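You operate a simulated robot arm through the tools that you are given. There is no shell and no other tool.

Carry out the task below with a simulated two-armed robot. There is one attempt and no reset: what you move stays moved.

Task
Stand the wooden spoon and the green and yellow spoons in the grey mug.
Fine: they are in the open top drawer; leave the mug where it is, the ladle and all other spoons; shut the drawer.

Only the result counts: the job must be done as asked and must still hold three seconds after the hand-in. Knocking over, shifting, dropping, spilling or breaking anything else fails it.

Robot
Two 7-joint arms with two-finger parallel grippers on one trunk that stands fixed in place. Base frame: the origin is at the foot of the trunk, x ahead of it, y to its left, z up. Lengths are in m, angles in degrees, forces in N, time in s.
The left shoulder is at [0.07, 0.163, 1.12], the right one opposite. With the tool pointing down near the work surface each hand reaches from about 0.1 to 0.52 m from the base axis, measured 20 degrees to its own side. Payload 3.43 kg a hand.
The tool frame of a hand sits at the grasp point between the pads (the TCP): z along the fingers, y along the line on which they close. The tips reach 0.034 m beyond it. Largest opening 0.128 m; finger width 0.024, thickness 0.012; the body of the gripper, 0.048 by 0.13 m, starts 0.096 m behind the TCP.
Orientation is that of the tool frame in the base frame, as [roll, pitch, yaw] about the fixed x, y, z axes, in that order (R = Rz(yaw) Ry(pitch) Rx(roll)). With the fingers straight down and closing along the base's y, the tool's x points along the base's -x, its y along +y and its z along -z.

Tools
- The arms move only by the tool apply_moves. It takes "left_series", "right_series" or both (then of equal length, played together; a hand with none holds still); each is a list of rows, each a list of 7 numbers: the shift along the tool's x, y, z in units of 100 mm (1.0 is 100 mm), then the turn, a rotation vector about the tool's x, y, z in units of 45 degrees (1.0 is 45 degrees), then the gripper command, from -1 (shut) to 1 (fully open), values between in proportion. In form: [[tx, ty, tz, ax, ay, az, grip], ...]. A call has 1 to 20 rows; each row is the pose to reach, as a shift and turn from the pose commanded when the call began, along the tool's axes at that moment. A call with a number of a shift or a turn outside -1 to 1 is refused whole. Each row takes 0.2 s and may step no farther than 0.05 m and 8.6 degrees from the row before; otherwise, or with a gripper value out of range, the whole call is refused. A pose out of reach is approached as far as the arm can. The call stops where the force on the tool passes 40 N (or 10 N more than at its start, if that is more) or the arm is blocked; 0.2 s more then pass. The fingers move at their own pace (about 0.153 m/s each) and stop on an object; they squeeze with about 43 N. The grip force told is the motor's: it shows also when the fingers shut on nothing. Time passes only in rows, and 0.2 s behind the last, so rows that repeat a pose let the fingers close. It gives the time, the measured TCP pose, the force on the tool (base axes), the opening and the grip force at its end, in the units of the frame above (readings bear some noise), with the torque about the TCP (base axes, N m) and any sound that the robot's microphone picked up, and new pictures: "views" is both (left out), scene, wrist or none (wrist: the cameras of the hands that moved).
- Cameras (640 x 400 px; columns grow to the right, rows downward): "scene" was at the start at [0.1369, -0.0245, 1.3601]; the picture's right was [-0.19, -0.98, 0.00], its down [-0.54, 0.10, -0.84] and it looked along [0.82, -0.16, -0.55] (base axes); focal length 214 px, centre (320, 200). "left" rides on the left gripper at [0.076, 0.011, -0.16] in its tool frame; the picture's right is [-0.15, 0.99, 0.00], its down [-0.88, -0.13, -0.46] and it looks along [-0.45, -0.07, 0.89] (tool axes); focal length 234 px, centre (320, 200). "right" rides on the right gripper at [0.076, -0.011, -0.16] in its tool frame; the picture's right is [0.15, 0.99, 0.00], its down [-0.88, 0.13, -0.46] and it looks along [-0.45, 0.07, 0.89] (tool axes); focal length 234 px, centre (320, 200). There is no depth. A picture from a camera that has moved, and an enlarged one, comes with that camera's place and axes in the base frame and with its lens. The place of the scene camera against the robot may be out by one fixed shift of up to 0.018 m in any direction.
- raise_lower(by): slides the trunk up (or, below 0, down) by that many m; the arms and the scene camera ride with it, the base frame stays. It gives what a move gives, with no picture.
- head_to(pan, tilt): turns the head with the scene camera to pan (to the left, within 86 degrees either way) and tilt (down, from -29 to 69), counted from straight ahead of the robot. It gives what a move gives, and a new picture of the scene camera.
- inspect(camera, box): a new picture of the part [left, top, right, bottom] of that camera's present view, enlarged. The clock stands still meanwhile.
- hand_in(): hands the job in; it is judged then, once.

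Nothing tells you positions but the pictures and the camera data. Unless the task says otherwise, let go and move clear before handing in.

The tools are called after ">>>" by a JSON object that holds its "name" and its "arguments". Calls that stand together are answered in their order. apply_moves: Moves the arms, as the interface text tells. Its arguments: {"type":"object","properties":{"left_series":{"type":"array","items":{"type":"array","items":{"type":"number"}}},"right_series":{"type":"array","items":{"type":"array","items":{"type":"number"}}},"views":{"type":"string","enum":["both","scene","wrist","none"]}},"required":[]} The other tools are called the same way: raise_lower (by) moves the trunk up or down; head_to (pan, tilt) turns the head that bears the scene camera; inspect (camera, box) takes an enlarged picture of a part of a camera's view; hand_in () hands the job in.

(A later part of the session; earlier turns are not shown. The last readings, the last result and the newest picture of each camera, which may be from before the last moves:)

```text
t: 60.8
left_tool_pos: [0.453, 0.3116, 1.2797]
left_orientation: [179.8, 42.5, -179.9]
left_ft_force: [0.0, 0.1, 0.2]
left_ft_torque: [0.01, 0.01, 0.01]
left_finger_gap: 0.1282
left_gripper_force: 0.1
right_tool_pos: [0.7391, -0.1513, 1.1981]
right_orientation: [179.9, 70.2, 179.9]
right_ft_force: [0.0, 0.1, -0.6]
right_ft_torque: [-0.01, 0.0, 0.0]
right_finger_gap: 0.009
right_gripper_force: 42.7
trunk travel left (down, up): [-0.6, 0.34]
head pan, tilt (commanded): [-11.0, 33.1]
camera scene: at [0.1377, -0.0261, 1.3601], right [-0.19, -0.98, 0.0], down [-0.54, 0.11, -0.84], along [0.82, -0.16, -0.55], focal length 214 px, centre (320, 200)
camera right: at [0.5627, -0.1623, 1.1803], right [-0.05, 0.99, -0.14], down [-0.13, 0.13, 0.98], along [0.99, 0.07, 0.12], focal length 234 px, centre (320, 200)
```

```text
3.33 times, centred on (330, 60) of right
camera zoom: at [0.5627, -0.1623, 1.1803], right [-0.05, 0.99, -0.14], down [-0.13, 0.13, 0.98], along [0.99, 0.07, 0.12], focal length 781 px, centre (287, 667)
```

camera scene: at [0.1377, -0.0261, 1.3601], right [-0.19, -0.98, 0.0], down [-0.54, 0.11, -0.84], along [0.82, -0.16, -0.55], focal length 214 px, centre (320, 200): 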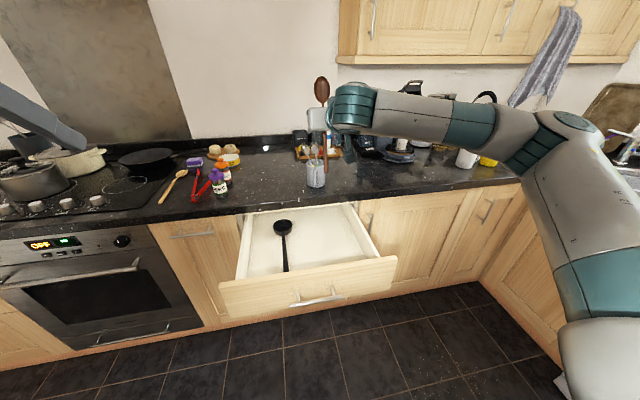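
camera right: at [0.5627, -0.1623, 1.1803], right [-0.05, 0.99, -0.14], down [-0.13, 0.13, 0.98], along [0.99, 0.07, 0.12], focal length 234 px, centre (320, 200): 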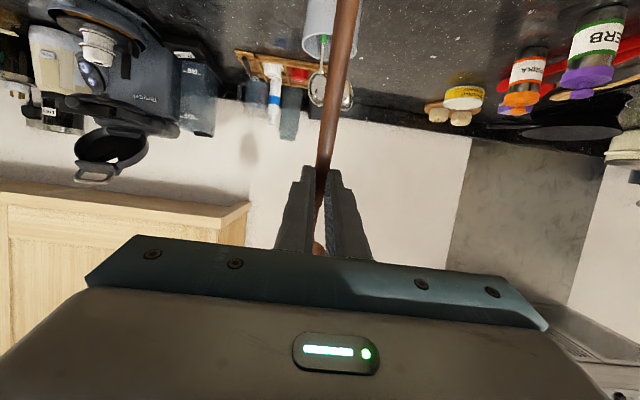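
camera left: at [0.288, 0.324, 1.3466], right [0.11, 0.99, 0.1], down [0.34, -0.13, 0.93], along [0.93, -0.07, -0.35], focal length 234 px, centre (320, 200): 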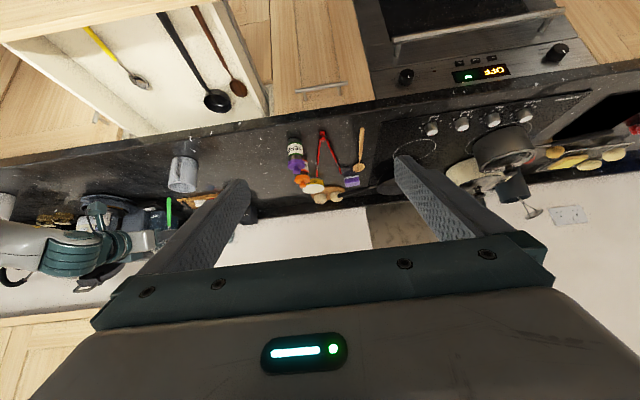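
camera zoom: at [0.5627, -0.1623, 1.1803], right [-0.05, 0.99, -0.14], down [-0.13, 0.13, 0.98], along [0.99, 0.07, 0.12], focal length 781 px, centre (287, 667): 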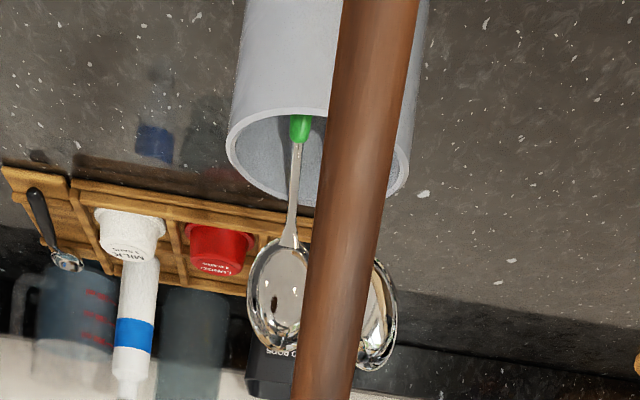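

The wooden tip is at about (0.721, -0.153, 1.060). I'll bring it over the mug with a 10° roll so its bowl leans forward-left, away from the two steel spoons.

>>> {"name": "apply_moves", "arguments": {"right_series": [[-0.085, 0.09, 0.235, 0, 0, -0.055, -1], [-0.17, 0.18, 0.47, 0, 0, -0.11, -1], [-0.255, 0.27, 0.705, 0, 0, -0.165, -1], [-0.342, 0.35, 0.94, 0, 0, -0.222, -1]], "views": "none"}}

>>> {"name": "apply_moves", "arguments": {"right_series": [[-0.095, -0.015, 0.26, 0, 0, 0, -1], [-0.19, -0.03, 0.53, 0, 0, 0, -1], [-0.285, -0.05, 0.794, 0, 0, 0, -1], [-0.285, -0.05, 0.794, 0, 0, 0, -1]], "views": "both"}}

>>> {"name": "inspect", "arguments": {"camera": "left", "box": [145, 125, 225, 225]}}

>>> {"name": "inspect", "arguments": {"camera": "scene", "box": [270, 65, 370, 200]}}

>>> {"name": "inspect", "arguments": {"camera": "right", "box": [260, 0, 400, 120]}}

```text
t: 61.8
left_tool_pos: [0.4538, 0.3144, 1.2779]
left_orientation: [-179.9, 42.6, -179.9]
left_ft_force: [-0.2, 0.7, -0.6]
left_ft_torque: [0.0, 0.0, -0.01]
left_finger_gap: 0.1279
left_gripper_force: 0.0
right_tool_pos: [0.84, -0.114, 1.2001]
right_orientation: [-154.7, 67.7, -152.9]
right_ft_force: [0.4, -0.2, -0.8]
right_ft_torque: [0.01, -0.03, 0.0]
right_finger_gap: 0.0087
right_gripper_force: 42.6
trunk travel left (down, up): [-0.6, 0.34]
head pan, tilt (commanded): [-11.0, 33.1]
```

```text
t: 62.8
left_tool_pos: [0.4522, 0.3119, 1.2805]
left_orientation: [-180.0, 42.6, -180.0]
left_ft_force: [0.1, 0.5, 0.8]
left_ft_torque: [0.02, -0.02, 0.02]
left_finger_gap: 0.128
left_gripper_force: 0.1
right_tool_pos: [0.9244, -0.1146, 1.2009]
right_orientation: [-154.6, 67.6, -152.8]
right_ft_force: [-1.0, 0.6, -0.4]
right_ft_torque: [-0.01, 0.0, -0.02]
right_finger_gap: 0.0088
right_gripper_force: 43.3
trunk travel left (down, up): [-0.6, 0.34]
head pan, tilt (commanded): [-11.0, 33.1]
camera scene: at [0.1368, -0.0247, 1.3602], right [-0.19, -0.98, 0.0], down [-0.54, 0.1, -0.84], along [0.82, -0.16, -0.55], focal length 214 px, centre (320, 200)
camera right: at [0.7479, -0.1383, 1.1864], right [-0.11, 0.95, -0.3], down [-0.14, 0.28, 0.95], along [0.98, 0.14, 0.1], focal length 234 px, centre (320, 200)
```

scene: 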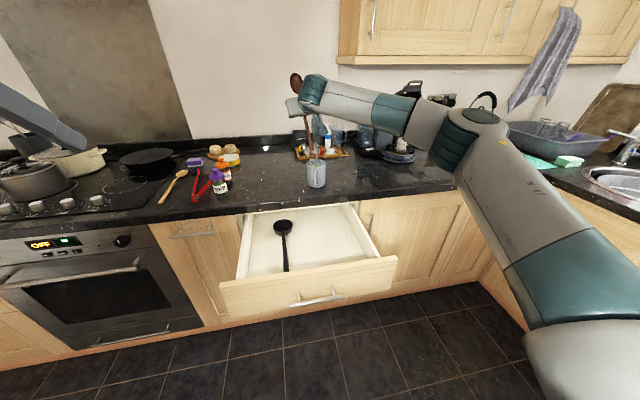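
right: 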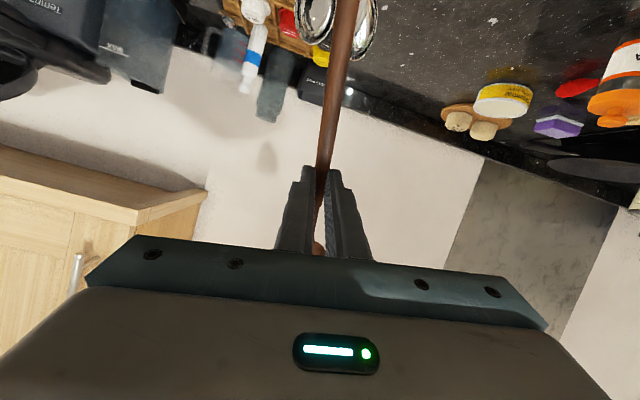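

```text
4.00 times, centred on (185, 175) of left
camera zoom: at [0.2881, 0.3242, 1.3465], right [0.11, 0.99, 0.1], down [0.34, -0.13, 0.93], along [0.93, -0.07, -0.35], focal length 937 px, centre (860, 300)
```

zoom: 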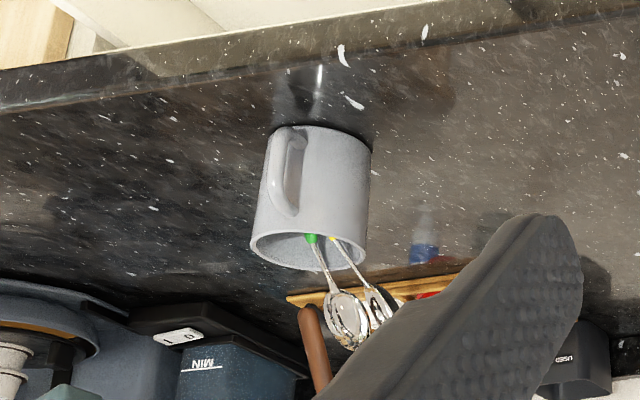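

```text
2.96 times, centred on (320, 132) of scene
camera zoom: at [0.1368, -0.0247, 1.3602], right [-0.19, -0.98, 0.0], down [-0.54, 0.1, -0.84], along [0.82, -0.16, -0.55], focal length 636 px, centre (320, 400)
```

zoom: 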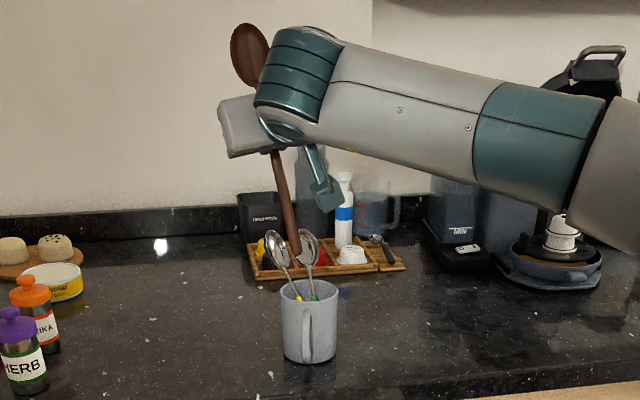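

```text
3.33 times, centred on (330, 60) of right
camera zoom: at [0.7479, -0.1383, 1.1864], right [-0.11, 0.95, -0.3], down [-0.14, 0.28, 0.95], along [0.98, 0.14, 0.1], focal length 781 px, centre (287, 667)
```

zoom: 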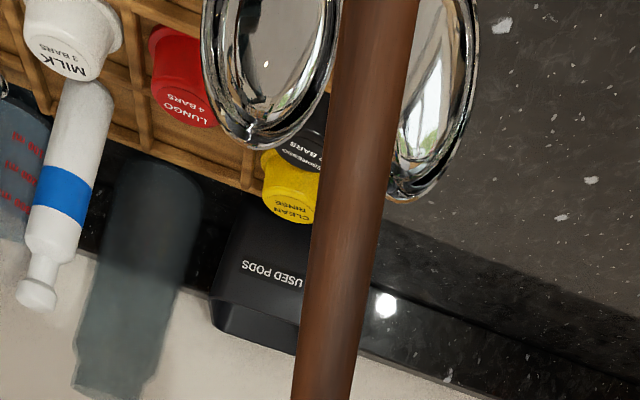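

The wooden tip is at about (0.906, -0.140, 1.064), inside the opening's outline and clear of the other two. I'll lower it in two steps.

>>> {"name": "apply_moves", "arguments": {"right_series": [[0.22, 0.038, 0.08, 0, 0, 0, -1], [0.43, 0.076, 0.16, 0, 0, 0, -1], [0.601, 0.106, 0.223, 0, 0, 0, -1], [0.601, 0.106, 0.223, 0, 0, 0, -1]], "views": "wrist"}}

>>> {"name": "inspect", "arguments": {"camera": "left", "box": [145, 125, 225, 225]}}

>>> {"name": "inspect", "arguments": {"camera": "scene", "box": [280, 110, 360, 200]}}

```text
t: 63.8
left_tool_pos: [0.4534, 0.3131, 1.279]
left_orientation: [-179.9, 42.7, -179.9]
left_ft_force: [-0.4, 1.0, 0.5]
left_ft_torque: [-0.02, 0.06, -0.02]
left_finger_gap: 0.128
left_gripper_force: 0.1
right_tool_pos: [0.9244, -0.1148, 1.133]
right_orientation: [-154.7, 67.7, -152.9]
right_ft_force: [0.6, -0.7, -0.3]
right_ft_torque: [-0.01, 0.01, -0.02]
right_finger_gap: 0.0089
right_gripper_force: 42.8
trunk travel left (down, up): [-0.6, 0.34]
head pan, tilt (commanded): [-11.0, 33.1]
camera right: at [0.7485, -0.1377, 1.1189], right [-0.11, 0.95, -0.3], down [-0.14, 0.28, 0.95], along [0.98, 0.14, 0.1], focal length 234 px, centre (320, 200)
```

right: 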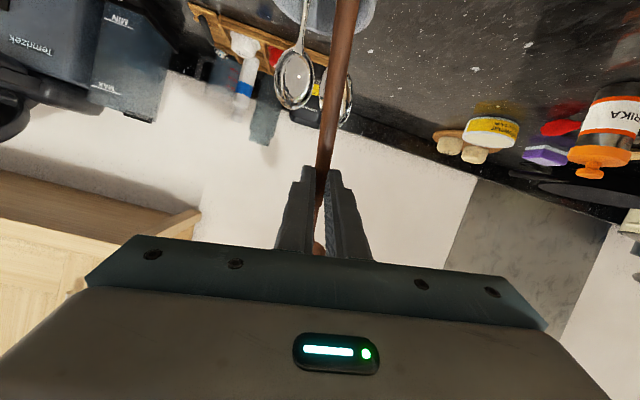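

```text
4.00 times, centred on (185, 175) of left
camera zoom: at [0.2882, 0.3246, 1.3464], right [0.11, 0.99, 0.1], down [0.34, -0.13, 0.93], along [0.93, -0.07, -0.35], focal length 937 px, centre (860, 300)
```

zoom: 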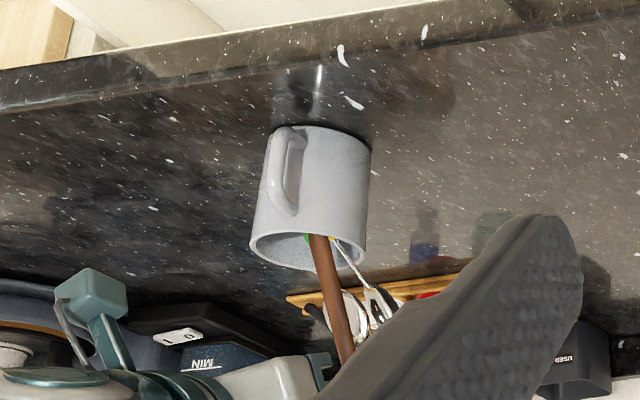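

```text
4.44 times, centred on (320, 155) of scene
camera zoom: at [0.1368, -0.0243, 1.3602], right [-0.19, -0.98, 0.0], down [-0.54, 0.1, -0.84], along [0.82, -0.16, -0.55], focal length 953 px, centre (320, 400)
```

zoom: 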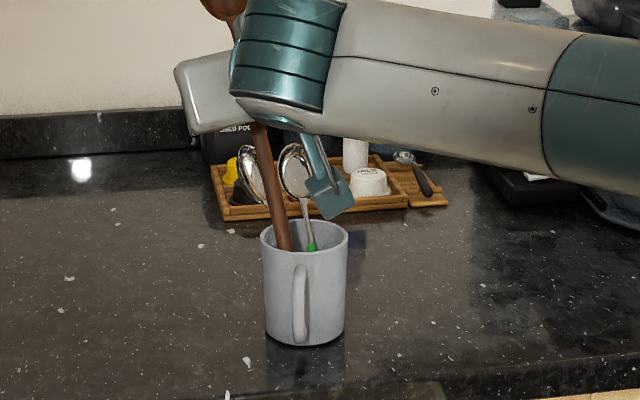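

The tip has entered the mug without contact. I'll lower it another 60 mm.

>>> {"name": "apply_moves", "arguments": {"right_series": [[0.139, 0.025, 0.052, 0, 0, 0, -1], [0.278, 0.049, 0.104, 0, 0, 0, -1], [0.416, 0.074, 0.155, 0, 0, 0, -1], [0.555, 0.098, 0.207, 0, 0, 0, -1], [0.555, 0.098, 0.207, 0, 0, 0, -1]], "views": "wrist"}}

>>> {"name": "inspect", "arguments": {"camera": "left", "box": [145, 125, 225, 225]}}

>>> {"name": "inspect", "arguments": {"camera": "scene", "box": [280, 110, 360, 200]}}

>>> {"name": "inspect", "arguments": {"camera": "right", "box": [240, 0, 420, 200]}}

```text
t: 65.0
left_tool_pos: [0.4526, 0.3138, 1.2797]
left_orientation: [-179.8, 42.8, -180.0]
left_ft_force: [0.1, -0.4, 0.1]
left_ft_torque: [0.01, 0.01, -0.01]
left_finger_gap: 0.1282
left_gripper_force: 0.0
right_tool_pos: [0.9241, -0.1163, 1.075]
right_orientation: [-154.5, 67.7, -152.9]
right_ft_force: [-0.2, -0.4, 0.0]
right_ft_torque: [-0.06, 0.02, -0.01]
right_finger_gap: 0.0088
right_gripper_force: 42.9
trunk travel left (down, up): [-0.6, 0.34]
head pan, tilt (commanded): [-11.0, 33.1]
camera right: at [0.748, -0.1389, 1.0605], right [-0.11, 0.95, -0.3], down [-0.14, 0.28, 0.95], along [0.98, 0.14, 0.1], focal length 234 px, centre (320, 200)
```

right: 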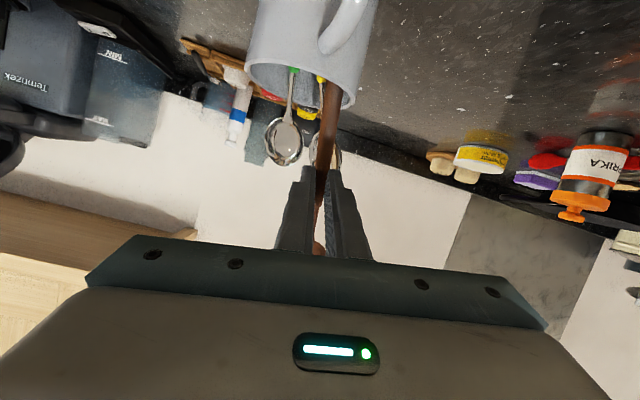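

```text
4.00 times, centred on (185, 175) of left
camera zoom: at [0.2882, 0.3244, 1.3464], right [0.11, 0.99, 0.1], down [0.34, -0.13, 0.93], along [0.93, -0.07, -0.35], focal length 937 px, centre (860, 300)
```

zoom: 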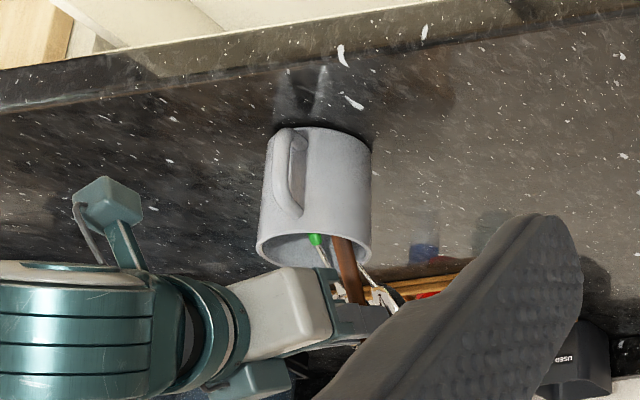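

```text
4.44 times, centred on (320, 155) of scene
camera zoom: at [0.1369, -0.0245, 1.3601], right [-0.19, -0.98, 0.0], down [-0.54, 0.1, -0.84], along [0.82, -0.16, -0.55], focal length 953 px, centre (320, 400)
```

zoom: 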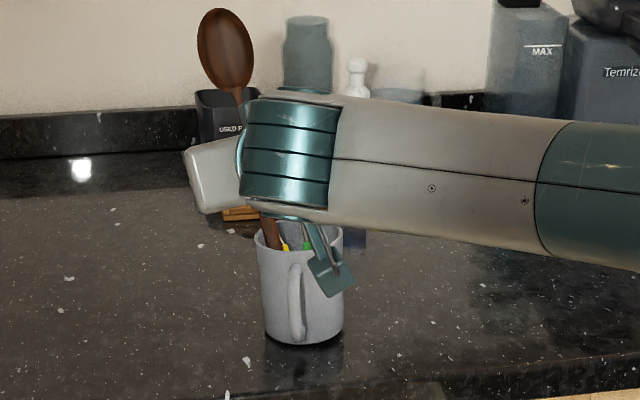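

```text
2.00 times, centred on (330, 100) of right
camera zoom: at [0.748, -0.1389, 1.0605], right [-0.11, 0.95, -0.3], down [-0.14, 0.28, 0.95], along [0.98, 0.14, 0.1], focal length 468 px, centre (300, 400)
```

zoom: 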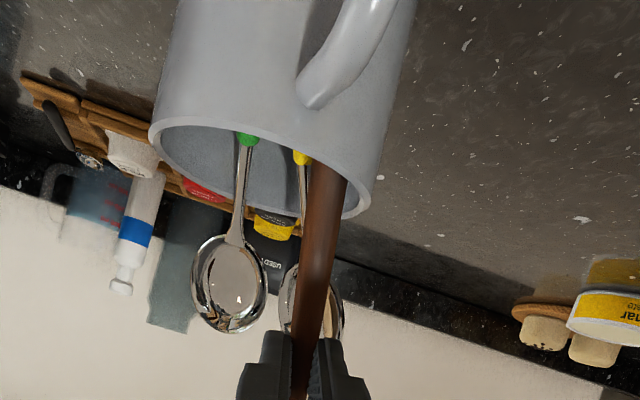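

The mug looks slightly tilted: the wooden handle seems to press on its left rim. I'll raise the spoon straight up a little to relieve it and look again.

>>> {"name": "apply_moves", "arguments": {"right_series": [[-0.07, -0.012, -0.026, 0, 0, 0, -1], [-0.14, -0.025, -0.052, 0, 0, 0, -1], [-0.21, -0.037, -0.078, 0, 0, 0, -1], [-0.277, -0.049, -0.103, 0, 0, 0, -1], [-0.277, -0.049, -0.103, 0, 0, 0, -1]], "views": "none"}}

>>> {"name": "inspect", "arguments": {"camera": "left", "box": [145, 125, 225, 225]}}

>>> {"name": "inspect", "arguments": {"camera": "scene", "box": [280, 110, 360, 200]}}

>>> {"name": "inspect", "arguments": {"camera": "right", "box": [240, 0, 420, 200]}}

```text
t: 66.2
left_tool_pos: [0.4523, 0.3144, 1.28]
left_orientation: [-179.9, 42.7, 180.0]
left_ft_force: [1.0, 0.2, -0.8]
left_ft_torque: [-0.01, -0.02, -0.01]
left_finger_gap: 0.1279
left_gripper_force: 0.0
right_tool_pos: [0.9236, -0.115, 1.1042]
right_orientation: [-154.5, 67.8, -152.9]
right_ft_force: [0.1, -0.5, -0.1]
right_ft_torque: [0.02, 0.0, 0.03]
right_finger_gap: 0.0089
right_gripper_force: 42.8
trunk travel left (down, up): [-0.6, 0.34]
head pan, tilt (commanded): [-11.0, 33.1]
```

```text
4.00 times, centred on (185, 175) of left
camera zoom: at [0.2885, 0.3244, 1.3463], right [0.11, 0.99, 0.1], down [0.34, -0.13, 0.93], along [0.93, -0.07, -0.35], focal length 937 px, centre (860, 300)
```

zoom: 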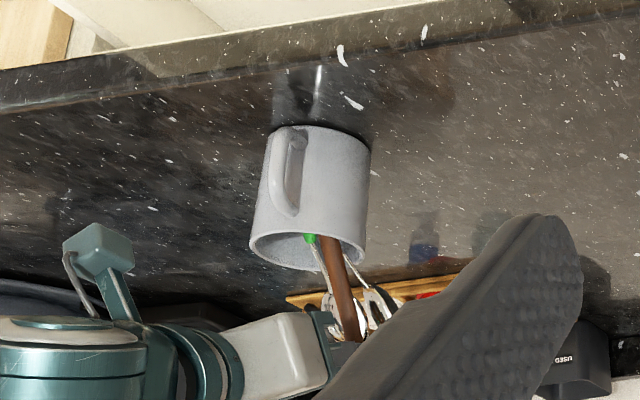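

```text
4.44 times, centred on (320, 155) of scene
camera zoom: at [0.1372, -0.0245, 1.3601], right [-0.19, -0.98, 0.0], down [-0.54, 0.1, -0.84], along [0.82, -0.16, -0.55], focal length 953 px, centre (320, 400)
```

zoom: 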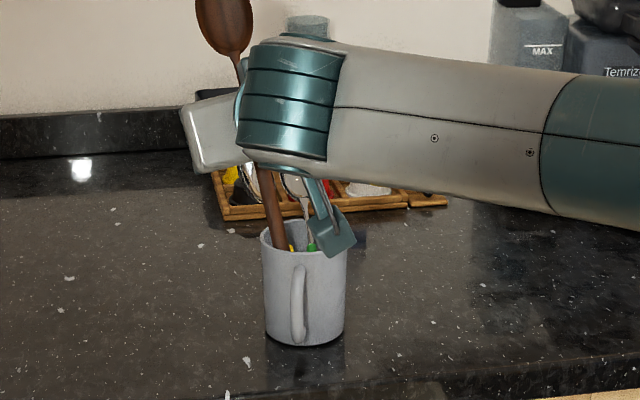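

```text
2.00 times, centred on (330, 100) of right
camera zoom: at [0.7491, -0.1392, 1.0903], right [-0.11, 0.95, -0.3], down [-0.14, 0.28, 0.95], along [0.98, 0.14, 0.1], focal length 468 px, centre (300, 400)
```

zoom: 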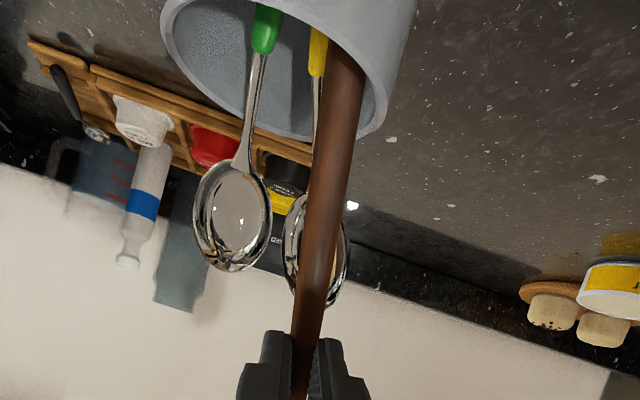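

The mug is upright again in its old place. I'll take out half of the roll and shift slightly right, so the handle goes down between the yellow spoon and the left wall with room on both sides.

>>> {"name": "apply_moves", "arguments": {"right_series": [[0.01, -0.054, 0, 0, 0, 0.055, -1], [0.019, -0.108, 0, 0, 0, 0.111, -1], [0.019, -0.108, 0, 0, 0, 0.111, -1]], "views": "none"}}

>>> {"name": "inspect", "arguments": {"camera": "right", "box": [240, 0, 420, 200]}}

>>> {"name": "inspect", "arguments": {"camera": "left", "box": [145, 125, 225, 225]}}

>>> {"name": "inspect", "arguments": {"camera": "scene", "box": [280, 110, 360, 200]}}

```text
t: 67.0
left_tool_pos: [0.4529, 0.3133, 1.2808]
left_orientation: [-179.9, 42.6, -179.9]
left_ft_force: [-0.4, -0.1, -0.9]
left_ft_torque: [0.01, -0.02, 0.0]
left_finger_gap: 0.1281
left_gripper_force: 0.1
right_tool_pos: [0.9245, -0.1263, 1.1058]
right_orientation: [-166.6, 69.4, -165.8]
right_ft_force: [-0.6, -0.1, 0.9]
right_ft_torque: [-0.01, 0.03, -0.04]
right_finger_gap: 0.0089
right_gripper_force: 43.2
trunk travel left (down, up): [-0.6, 0.34]
head pan, tilt (commanded): [-11.0, 33.1]
```

```text
2.00 times, centred on (330, 100) of right
camera zoom: at [0.748, -0.1435, 1.0888], right [-0.08, 0.97, -0.22], down [-0.13, 0.21, 0.97], along [0.99, 0.1, 0.11], focal length 468 px, centre (300, 400)
```

zoom: 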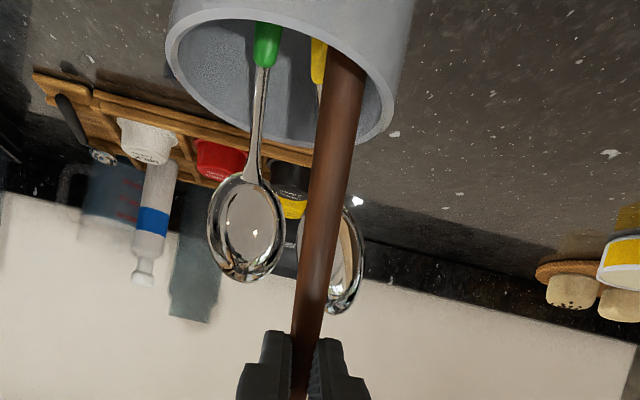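

```text
4.00 times, centred on (185, 175) of left
camera zoom: at [0.2884, 0.3247, 1.3463], right [0.11, 0.99, 0.1], down [0.34, -0.13, 0.93], along [0.93, -0.07, -0.35], focal length 937 px, centre (860, 300)
```

zoom: 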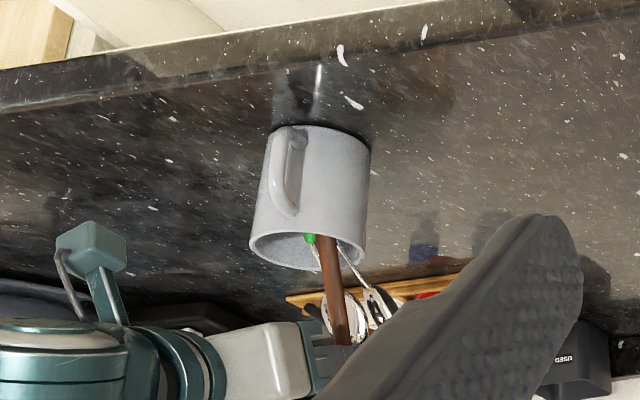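

```text
4.44 times, centred on (320, 155) of scene
camera zoom: at [0.137, -0.0242, 1.3601], right [-0.19, -0.98, 0.0], down [-0.54, 0.1, -0.84], along [0.82, -0.16, -0.55], focal length 953 px, centre (320, 400)
```

zoom: 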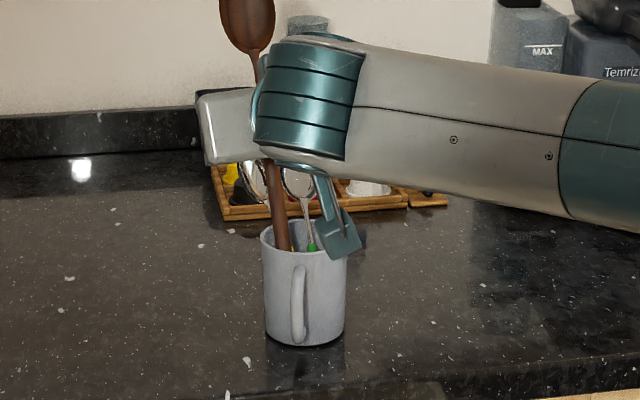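

The handle is now better centred. I'll lower it in small steps and check the mug each time.

>>> {"name": "apply_moves", "arguments": {"right_series": [[0.07, 0.006, 0.026, 0, 0, 0, -1], [0.14, 0.012, 0.051, 0, 0, 0, -1], [0.14, 0.012, 0.051, 0, 0, 0, -1]], "views": "none"}}

>>> {"name": "inspect", "arguments": {"camera": "scene", "box": [280, 110, 360, 200]}}

>>> {"name": "inspect", "arguments": {"camera": "left", "box": [145, 125, 225, 225]}}

>>> {"name": "inspect", "arguments": {"camera": "right", "box": [240, 0, 420, 200]}}

```text
t: 67.8
left_tool_pos: [0.4532, 0.3147, 1.279]
left_orientation: [-179.9, 42.6, 180.0]
left_ft_force: [0.0, 0.4, 0.3]
left_ft_torque: [0.02, 0.01, -0.01]
left_finger_gap: 0.1278
left_gripper_force: 0.1
right_tool_pos: [0.9235, -0.1268, 1.0909]
right_orientation: [-166.7, 69.4, -165.8]
right_ft_force: [0.0, 0.4, -0.8]
right_ft_torque: [-0.03, -0.01, 0.0]
right_finger_gap: 0.0087
right_gripper_force: 42.8
trunk travel left (down, up): [-0.6, 0.34]
head pan, tilt (commanded): [-11.0, 33.1]
```

```text
4.44 times, centred on (320, 155) of scene
camera zoom: at [0.1369, -0.0244, 1.3601], right [-0.19, -0.98, 0.0], down [-0.54, 0.1, -0.84], along [0.82, -0.16, -0.55], focal length 953 px, centre (320, 400)
```

zoom: 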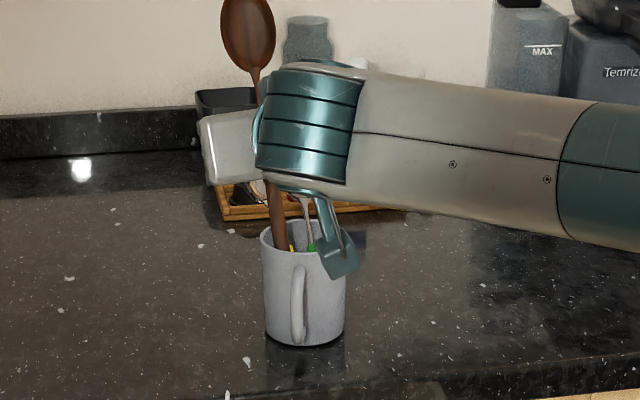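

```text
4.00 times, centred on (185, 175) of left
camera zoom: at [0.2883, 0.3245, 1.3464], right [0.11, 0.99, 0.1], down [0.34, -0.13, 0.93], along [0.93, -0.07, -0.35], focal length 937 px, centre (860, 300)
```

zoom: 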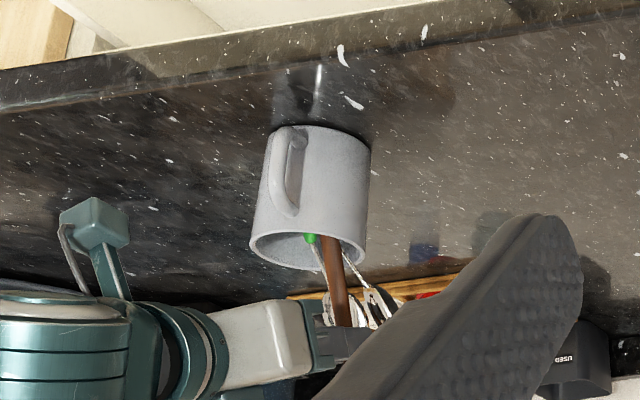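

```text
2.00 times, centred on (330, 100) of right
camera zoom: at [0.7471, -0.1437, 1.0742], right [-0.08, 0.97, -0.22], down [-0.13, 0.21, 0.97], along [0.99, 0.11, 0.11], focal length 468 px, centre (300, 400)
```

zoom: 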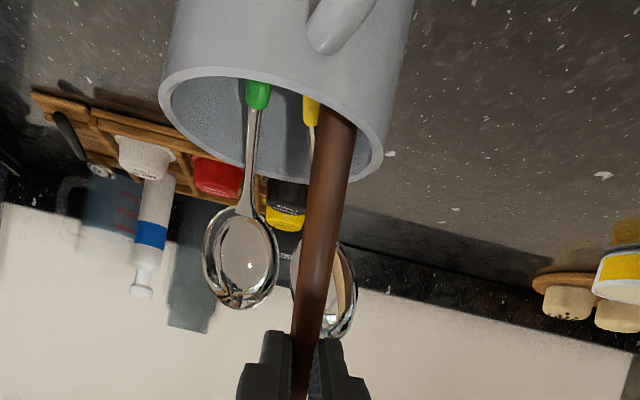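

The mug is still upright. Another 12 mm down.

>>> {"name": "apply_moves", "arguments": {"right_series": [[0.056, 0.005, 0.02, 0, 0, 0, -1], [0.112, 0.01, 0.041, 0, 0, 0, -1], [0.112, 0.01, 0.041, 0, 0, 0, -1]], "views": "none"}}

>>> {"name": "inspect", "arguments": {"camera": "scene", "box": [280, 110, 360, 200]}}

>>> {"name": "inspect", "arguments": {"camera": "left", "box": [145, 125, 225, 225]}}

>>> {"name": "inspect", "arguments": {"camera": "right", "box": [240, 0, 420, 200]}}

```text
t: 68.6
left_tool_pos: [0.4526, 0.313, 1.2792]
left_orientation: [-179.9, 42.7, -180.0]
left_ft_force: [0.0, 0.0, -0.1]
left_ft_torque: [-0.02, -0.05, 0.0]
left_finger_gap: 0.128
left_gripper_force: 0.1
right_tool_pos: [0.9237, -0.1272, 1.0776]
right_orientation: [-166.6, 69.5, -165.8]
right_ft_force: [-0.8, -0.6, -0.6]
right_ft_torque: [-0.03, 0.0, -0.02]
right_finger_gap: 0.0087
right_gripper_force: 42.6
trunk travel left (down, up): [-0.6, 0.34]
head pan, tilt (commanded): [-11.0, 33.1]
```

```text
4.44 times, centred on (320, 155) of scene
camera zoom: at [0.137, -0.0244, 1.3601], right [-0.19, -0.98, 0.0], down [-0.54, 0.1, -0.84], along [0.82, -0.16, -0.55], focal length 953 px, centre (320, 400)
```

zoom: 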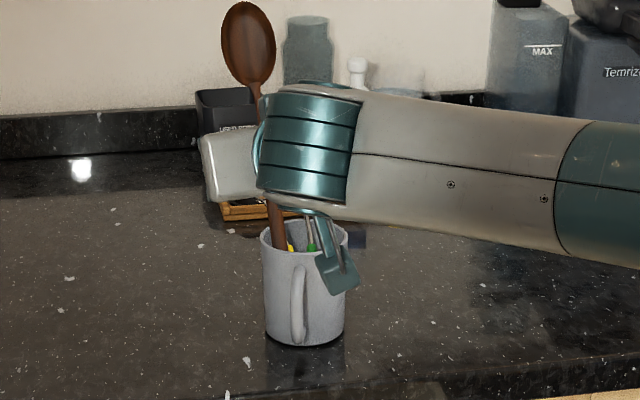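

```text
4.00 times, centred on (185, 175) of left
camera zoom: at [0.2883, 0.3245, 1.3464], right [0.11, 0.99, 0.1], down [0.34, -0.13, 0.93], along [0.93, -0.07, -0.35], focal length 937 px, centre (860, 300)
```

zoom: 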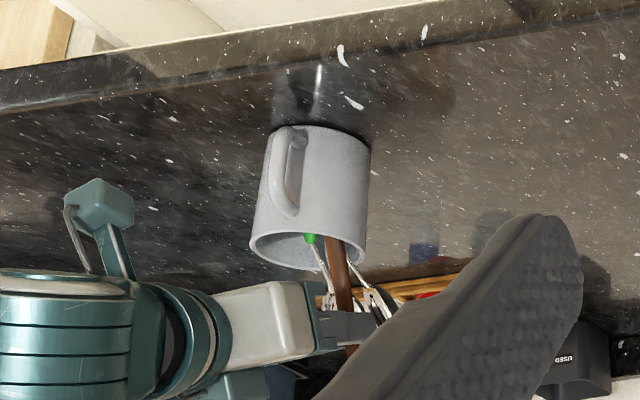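

```text
2.00 times, centred on (330, 100) of right
camera zoom: at [0.7474, -0.1437, 1.0617], right [-0.08, 0.97, -0.22], down [-0.13, 0.21, 0.97], along [0.99, 0.11, 0.11], focal length 468 px, centre (300, 400)
```

zoom: 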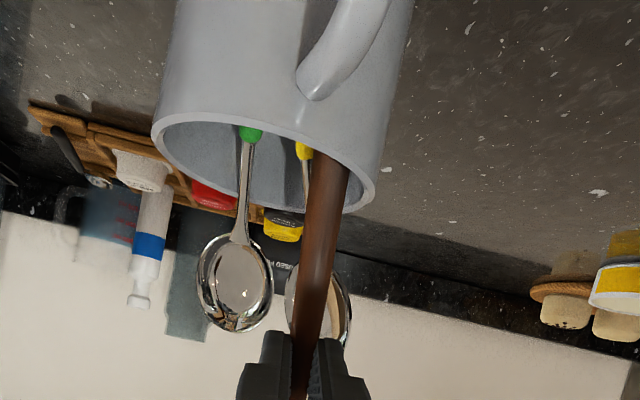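

The mug remains upright and the handle is nearly at the bottom. I'll release the wooden spoon gently.

>>> {"name": "apply_moves", "arguments": {"right_series": [[0, 0, 0, 0, 0, 0, -0.82], [0, 0, 0, 0, 0, 0, -0.7], [0, 0, 0, 0, 0, 0, -0.6], [0, 0, 0, 0, 0, 0, -0.5], [0, 0, 0, 0, 0, 0, -0.5], [0, 0, 0, 0, 0, 0, -0.5]], "views": "none"}}

>>> {"name": "inspect", "arguments": {"camera": "scene", "box": [270, 100, 370, 200]}}

>>> {"name": "inspect", "arguments": {"camera": "left", "box": [145, 125, 225, 225]}}

>>> {"name": "inspect", "arguments": {"camera": "right", "box": [240, 0, 420, 220]}}

```text
t: 70.0
left_tool_pos: [0.4527, 0.3137, 1.2787]
left_orientation: [-179.9, 42.7, -180.0]
left_ft_force: [0.5, -0.4, -0.2]
left_ft_torque: [-0.02, 0.03, -0.03]
left_finger_gap: 0.1278
left_gripper_force: 0.1
right_tool_pos: [0.9229, -0.1272, 1.0781]
right_orientation: [-166.6, 69.4, -165.8]
right_ft_force: [-0.2, -0.2, -0.2]
right_ft_torque: [0.0, 0.01, 0.01]
right_finger_gap: 0.0321
right_gripper_force: 0.0
trunk travel left (down, up): [-0.6, 0.34]
head pan, tilt (commanded): [-11.0, 33.1]
```

```text
4.00 times, centred on (320, 150) of scene
camera zoom: at [0.137, -0.0244, 1.3601], right [-0.19, -0.98, 0.0], down [-0.54, 0.1, -0.84], along [0.82, -0.16, -0.55], focal length 858 px, centre (320, 400)
```

zoom: 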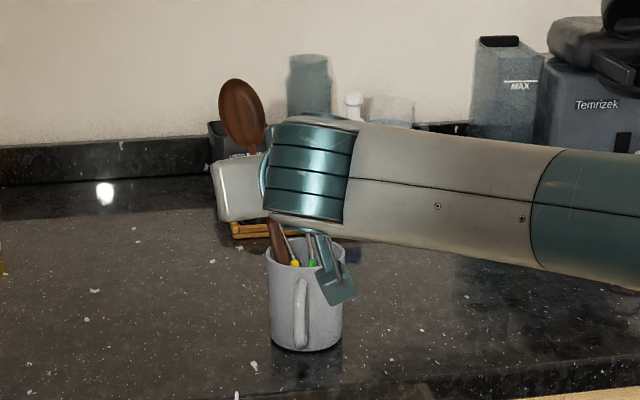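

```text
4.00 times, centred on (185, 175) of left
camera zoom: at [0.2883, 0.3245, 1.3464], right [0.11, 0.99, 0.1], down [0.34, -0.13, 0.93], along [0.93, -0.07, -0.35], focal length 937 px, centre (860, 300)
```

zoom: 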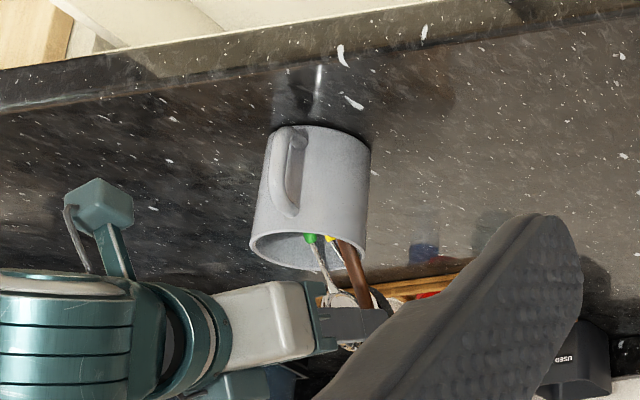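

```text
1.82 times, centred on (330, 110) of right
camera zoom: at [0.7474, -0.1437, 1.0617], right [-0.08, 0.97, -0.22], down [-0.13, 0.21, 0.97], along [0.99, 0.11, 0.11], focal length 426 px, centre (302, 364)
```

zoom: 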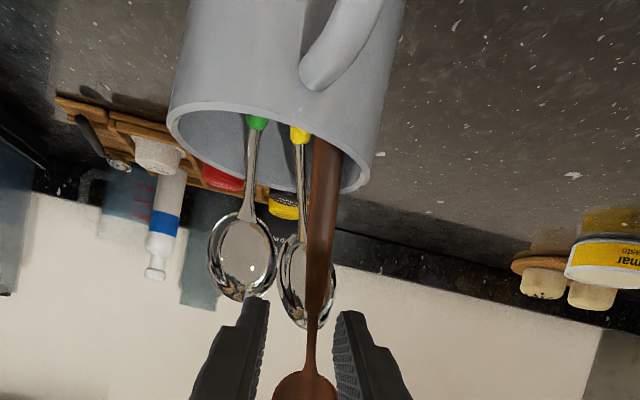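

All three stand in the mug and the mug is upright. I'll back the hand straight out.

>>> {"name": "apply_moves", "arguments": {"right_series": [[0, 0, -0.12, 0, 0, 0, -0.5], [0, 0, -0.35, 0, 0, 0, -0.5], [0, 0, -0.65, 0, 0, 0, -0.5], [0, 0, -1.0, 0, 0, 0, -0.5]], "views": "none"}}

>>> {"name": "apply_moves", "arguments": {"right_series": [[0, 0, -0.25, 0, 0, 0.055, -0.5], [0, 0, -0.5, 0, 0, 0.111, -0.5], [0, 0, -0.75, 0, 0, 0.111, -0.5], [0, 0, -1.0, 0, 0, 0.111, -0.5]], "views": "both"}}

>>> {"name": "inspect", "arguments": {"camera": "scene", "box": [270, 80, 370, 200]}}

>>> {"name": "inspect", "arguments": {"camera": "right", "box": [260, 20, 400, 200]}}

>>> {"name": "inspect", "arguments": {"camera": "left", "box": [130, 110, 258, 238]}}

```text
t: 71.0
left_tool_pos: [0.4512, 0.3121, 1.2799]
left_orientation: [180.0, 42.6, 180.0]
left_ft_force: [-0.2, 1.1, 0.6]
left_ft_torque: [0.02, 0.01, 0.03]
left_finger_gap: 0.1281
left_gripper_force: 0.1
right_tool_pos: [0.8302, -0.1261, 1.1145]
right_orientation: [-166.6, 69.5, -165.8]
right_ft_force: [-0.2, -0.4, -0.1]
right_ft_torque: [-0.03, 0.02, 0.01]
right_finger_gap: 0.032
right_gripper_force: 0.3
trunk travel left (down, up): [-0.6, 0.34]
head pan, tilt (commanded): [-11.0, 33.1]
```

```text
t: 72.0
left_tool_pos: [0.451, 0.3127, 1.2802]
left_orientation: [-179.9, 42.7, 180.0]
left_ft_force: [-0.6, 0.5, 0.3]
left_ft_torque: [0.02, -0.03, 0.01]
left_finger_gap: 0.1279
left_gripper_force: 0.0
right_tool_pos: [0.7359, -0.1264, 1.1486]
right_orientation: [179.8, 70.0, 179.8]
right_ft_force: [-0.5, 0.4, 0.0]
right_ft_torque: [0.01, 0.02, 0.03]
right_finger_gap: 0.032
right_gripper_force: 0.1
trunk travel left (down, up): [-0.6, 0.34]
head pan, tilt (commanded): [-11.0, 33.1]
camera scene: at [0.1359, -0.0245, 1.3603], right [-0.19, -0.98, 0.0], down [-0.54, 0.1, -0.84], along [0.82, -0.16, -0.55], focal length 214 px, centre (320, 200)
camera right: at [0.5597, -0.1372, 1.1307], right [-0.05, 0.99, -0.14], down [-0.13, 0.13, 0.98], along [0.99, 0.07, 0.12], focal length 234 px, centre (320, 200)
```

scene: 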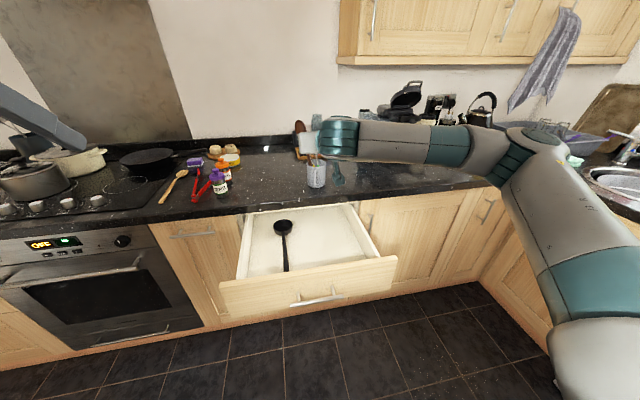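
right: 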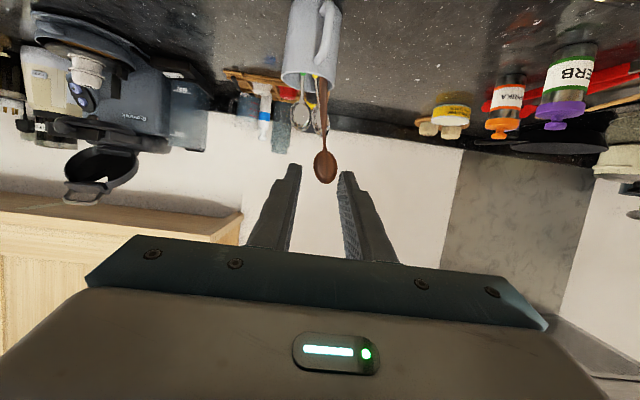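

```text
3.33 times, centred on (320, 140) of scene
camera zoom: at [0.1359, -0.0245, 1.3603], right [-0.19, -0.98, 0.0], down [-0.54, 0.1, -0.84], along [0.82, -0.16, -0.55], focal length 715 px, centre (320, 400)
```

zoom: 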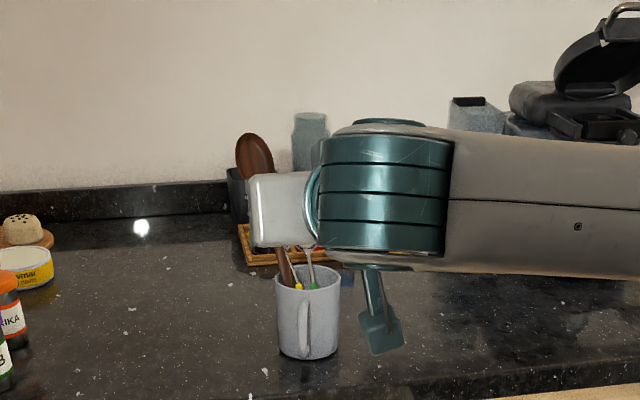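

```text
2.22 times, centred on (330, 110) of right
camera zoom: at [0.5597, -0.1372, 1.1307], right [-0.05, 0.99, -0.14], down [-0.13, 0.13, 0.98], along [0.99, 0.07, 0.12], focal length 520 px, centre (298, 400)
```

zoom: 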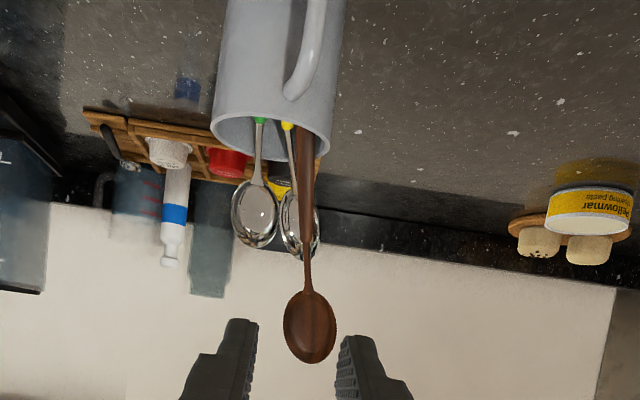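

```text
3.12 times, centred on (194, 174) of left
camera zoom: at [0.2872, 0.3244, 1.3466], right [0.11, 0.99, 0.1], down [0.34, -0.13, 0.93], along [0.94, -0.07, -0.35], focal length 732 px, centre (714, 281)
```

zoom: 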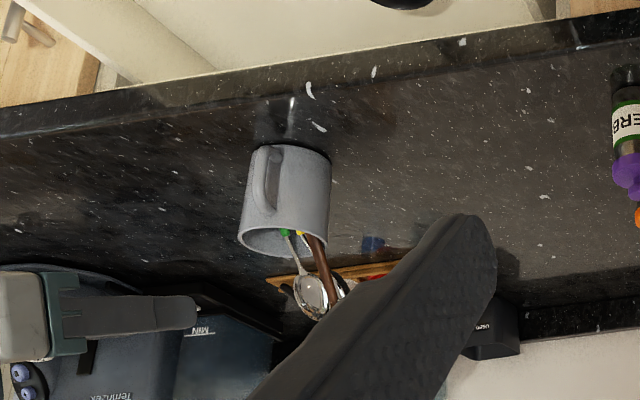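

All three spoons now stand in the grey mug and the mug is where it was. Next I'll shut the drawer: first I'll draw the hand back towards the robot, then raise the trunk for room to work low in front of the drawer.

>>> {"name": "apply_moves", "arguments": {"right_series": [[0.006, 0.06, -0.24, 0, 0.14, 0, -0.8], [0.013, 0.12, -0.48, 0, 0.28, 0, -1], [0.02, 0.19, -0.72, 0, 0.42, 0, -1], [0.026, 0.25, -0.949, 0, 0.556, 0, -1]], "views": "none"}}

>>> {"name": "apply_moves", "arguments": {"right_series": [[0.21, 0.06, -0.21, 0, 0, 0, -1], [0.42, 0.13, -0.42, 0, 0, 0, -1], [0.63, 0.2, -0.63, 0, 0, 0, -1], [0.849, 0.26, -0.849, 0, 0, 0, -1]], "views": "none"}}

>>> {"name": "raise_lower", "arguments": {"by": 0.2}}

>>> {"name": "apply_moves", "arguments": {"right_series": [[0.21, 0, -0.21, 0, 0, 0, -1], [0.42, 0, -0.42, 0, 0, 0, -1], [0.63, 0, -0.63, 0, 0, 0, -1], [0.78, 0, -0.78, 0, 0, 0, -1]], "views": "both"}}

```text
t: 73.0
left_tool_pos: [0.4517, 0.3133, 1.2809]
left_orientation: [-179.9, 42.8, -179.9]
left_ft_force: [-0.2, 0.1, 0.5]
left_ft_torque: [-0.04, 0.01, 0.04]
left_finger_gap: 0.1282
left_gripper_force: 0.1
right_tool_pos: [0.6452, -0.1015, 1.1777]
right_orientation: [-180.0, 44.8, -180.0]
right_ft_force: [-0.6, 0.5, -0.3]
right_ft_torque: [-0.03, -0.03, -0.02]
right_finger_gap: 0.0
right_gripper_force: 32.6
trunk travel left (down, up): [-0.6, 0.34]
head pan, tilt (commanded): [-11.0, 33.1]
```

```text
t: 74.0
left_tool_pos: [0.4515, 0.3142, 1.2802]
left_orientation: [-179.9, 42.7, -180.0]
left_ft_force: [0.2, -0.4, -1.3]
left_ft_torque: [-0.06, 0.01, 0.07]
left_finger_gap: 0.128
left_gripper_force: 0.0
right_tool_pos: [0.5258, -0.0735, 1.1789]
right_orientation: [-180.0, 44.9, 179.9]
right_ft_force: [0.2, 1.0, 0.1]
right_ft_torque: [-0.03, 0.0, 0.0]
right_finger_gap: 0.0
right_gripper_force: 33.0
trunk travel left (down, up): [-0.6, 0.34]
head pan, tilt (commanded): [-11.0, 33.1]
```

```text
t: 76.2
left_tool_pos: [0.4536, 0.3126, 1.4791]
left_orientation: [-179.9, 42.6, -180.0]
left_ft_force: [-0.4, -0.5, -0.4]
left_ft_torque: [0.04, 0.03, 0.02]
left_finger_gap: 0.1281
left_gripper_force: 0.0
right_tool_pos: [0.5271, -0.0739, 1.378]
right_orientation: [-180.0, 45.0, 179.9]
right_ft_force: [0.7, -0.2, -0.4]
right_ft_torque: [0.0, 0.01, -0.01]
right_finger_gap: 0.0001
right_gripper_force: 33.0
trunk travel left (down, up): [-0.8, 0.14]
head pan, tilt (commanded): [-11.0, 33.1]
```

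```text
t: 77.2
left_tool_pos: [0.4517, 0.3143, 1.4797]
left_orientation: [-179.9, 42.7, -179.9]
left_ft_force: [0.3, -0.4, -0.2]
left_ft_torque: [0.0, 0.01, -0.02]
left_finger_gap: 0.1277
left_gripper_force: 0.1
right_tool_pos: [0.4153, -0.0746, 1.3776]
right_orientation: [-180.0, 45.1, 179.9]
right_ft_force: [0.1, 0.5, -0.8]
right_ft_torque: [0.02, -0.01, -0.01]
right_finger_gap: 0.0002
right_gripper_force: 33.0
trunk travel left (down, up): [-0.8, 0.14]
head pan, tilt (commanded): [-11.0, 33.1]
camera scene: at [0.1357, -0.0237, 1.5603], right [-0.19, -0.98, 0.0], down [-0.54, 0.1, -0.84], along [0.82, -0.16, -0.55], focal length 214 px, centre (320, 200)
camera right: at [0.2484, -0.0844, 1.4368], right [-0.1, 0.99, -0.1], down [0.3, 0.13, 0.95], along [0.95, 0.07, -0.31], focal length 234 px, centre (320, 200)
```

scene: 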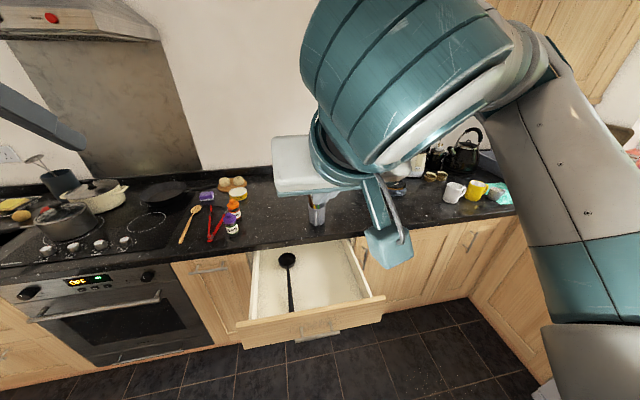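
right: 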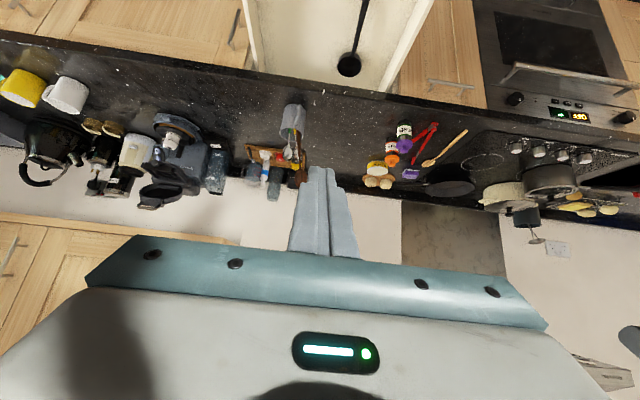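

The trunk is up and the hand is over the space in front of the drawer. I'll lower it in front of the drawer face in steps.

>>> {"name": "apply_moves", "arguments": {"right_series": [[0.23, 0, 0.23, 0, 0, 0, -1], [0.46, 0, 0.46, 0, 0, 0, -1], [0.69, 0, 0.69, 0, 0, 0, -1], [0.92, 0, 0.918, 0, 0, 0, -1]], "views": "none"}}

>>> {"name": "apply_moves", "arguments": {"right_series": [[0.23, 0, 0.23, 0, 0, 0, -1], [0.46, 0, 0.46, 0, 0, 0, -1], [0.69, 0, 0.69, 0, 0, 0, -1], [0.92, 0, 0.918, 0, 0, 0, -1]], "views": "none"}}

>>> {"name": "apply_moves", "arguments": {"right_series": [[0.23, 0, 0.23, 0, 0, 0, -1], [0.46, 0, 0.46, 0, 0, 0, -1], [0.69, 0, 0.69, 0, 0, 0, -1]], "views": "both"}}

```text
t: 78.2
left_tool_pos: [0.4538, 0.3136, 1.4784]
left_orientation: [-179.9, 42.6, -179.9]
left_ft_force: [0.2, -0.2, -0.1]
left_ft_torque: [-0.01, 0.01, -0.01]
left_finger_gap: 0.1278
left_gripper_force: 0.1
right_tool_pos: [0.4533, -0.0416, 1.2641]
right_orientation: [-180.0, 44.9, 179.9]
right_ft_force: [0.3, 0.1, -0.4]
right_ft_torque: [0.0, 0.03, 0.02]
right_finger_gap: 0.0
right_gripper_force: 33.2
right hand out of reach, approached as far as the arm can: row 2, 3, 4
trunk travel left (down, up): [-0.8, 0.14]
head pan, tilt (commanded): [-11.0, 33.1]
```

```text
t: 79.2
left_tool_pos: [0.4537, 0.3131, 1.4793]
left_orientation: [-180.0, 42.6, -179.9]
left_ft_force: [-0.5, 0.2, 0.4]
left_ft_torque: [0.03, 0.01, 0.04]
left_finger_gap: 0.1279
left_gripper_force: 0.0
right_tool_pos: [0.4662, -0.0275, 1.1364]
right_orientation: [-179.9, 44.8, 179.9]
right_ft_force: [0.5, 0.0, -0.5]
right_ft_torque: [-0.03, 0.03, 0.01]
right_finger_gap: 0.0
right_gripper_force: 32.9
right hand out of reach, approached as far as the arm can: row 1, 2, 3, 4
trunk travel left (down, up): [-0.8, 0.14]
head pan, tilt (commanded): [-11.0, 33.1]
```

```text
t: 80.0
left_tool_pos: [0.4519, 0.3126, 1.4798]
left_orientation: [-179.9, 42.7, -180.0]
left_ft_force: [-0.1, 0.0, -0.4]
left_ft_torque: [0.0, 0.0, -0.03]
left_finger_gap: 0.1277
left_gripper_force: 0.1
right_tool_pos: [0.465, -0.0282, 1.0394]
right_orientation: [-179.9, 45.0, 179.8]
right_ft_force: [-0.3, 0.3, -0.5]
right_ft_torque: [-0.02, 0.0, 0.01]
right_finger_gap: 0.0
right_gripper_force: 33.1
trunk travel left (down, up): [-0.8, 0.14]
head pan, tilt (commanded): [-11.0, 33.1]
camera scene: at [0.1371, -0.0242, 1.5602], right [-0.19, -0.98, 0.0], down [-0.54, 0.1, -0.84], along [0.82, -0.16, -0.55], focal length 214 px, centre (320, 200)
camera right: at [0.2977, -0.0388, 1.0981], right [-0.1, 0.99, -0.1], down [0.3, 0.13, 0.94], along [0.95, 0.07, -0.31], focal length 234 px, centre (320, 200)
```

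scene: 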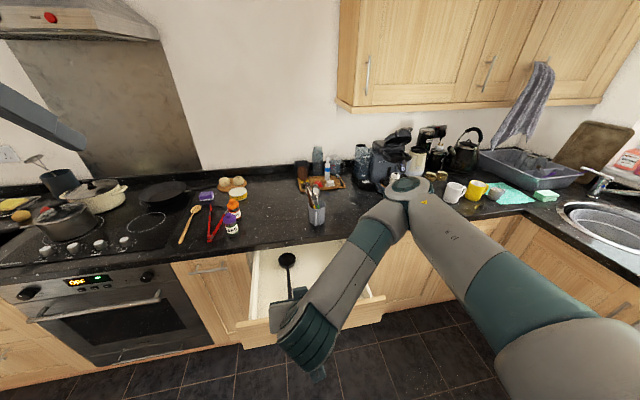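
right: 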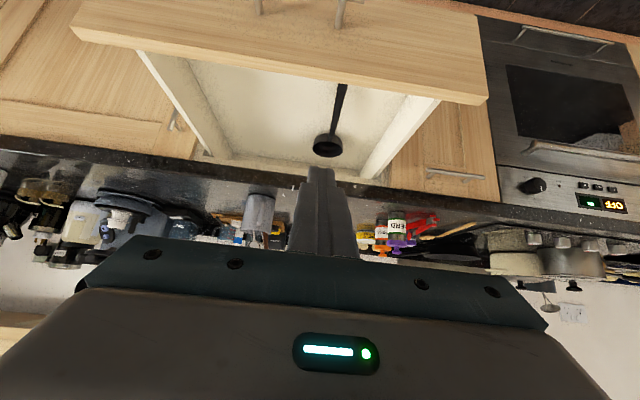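

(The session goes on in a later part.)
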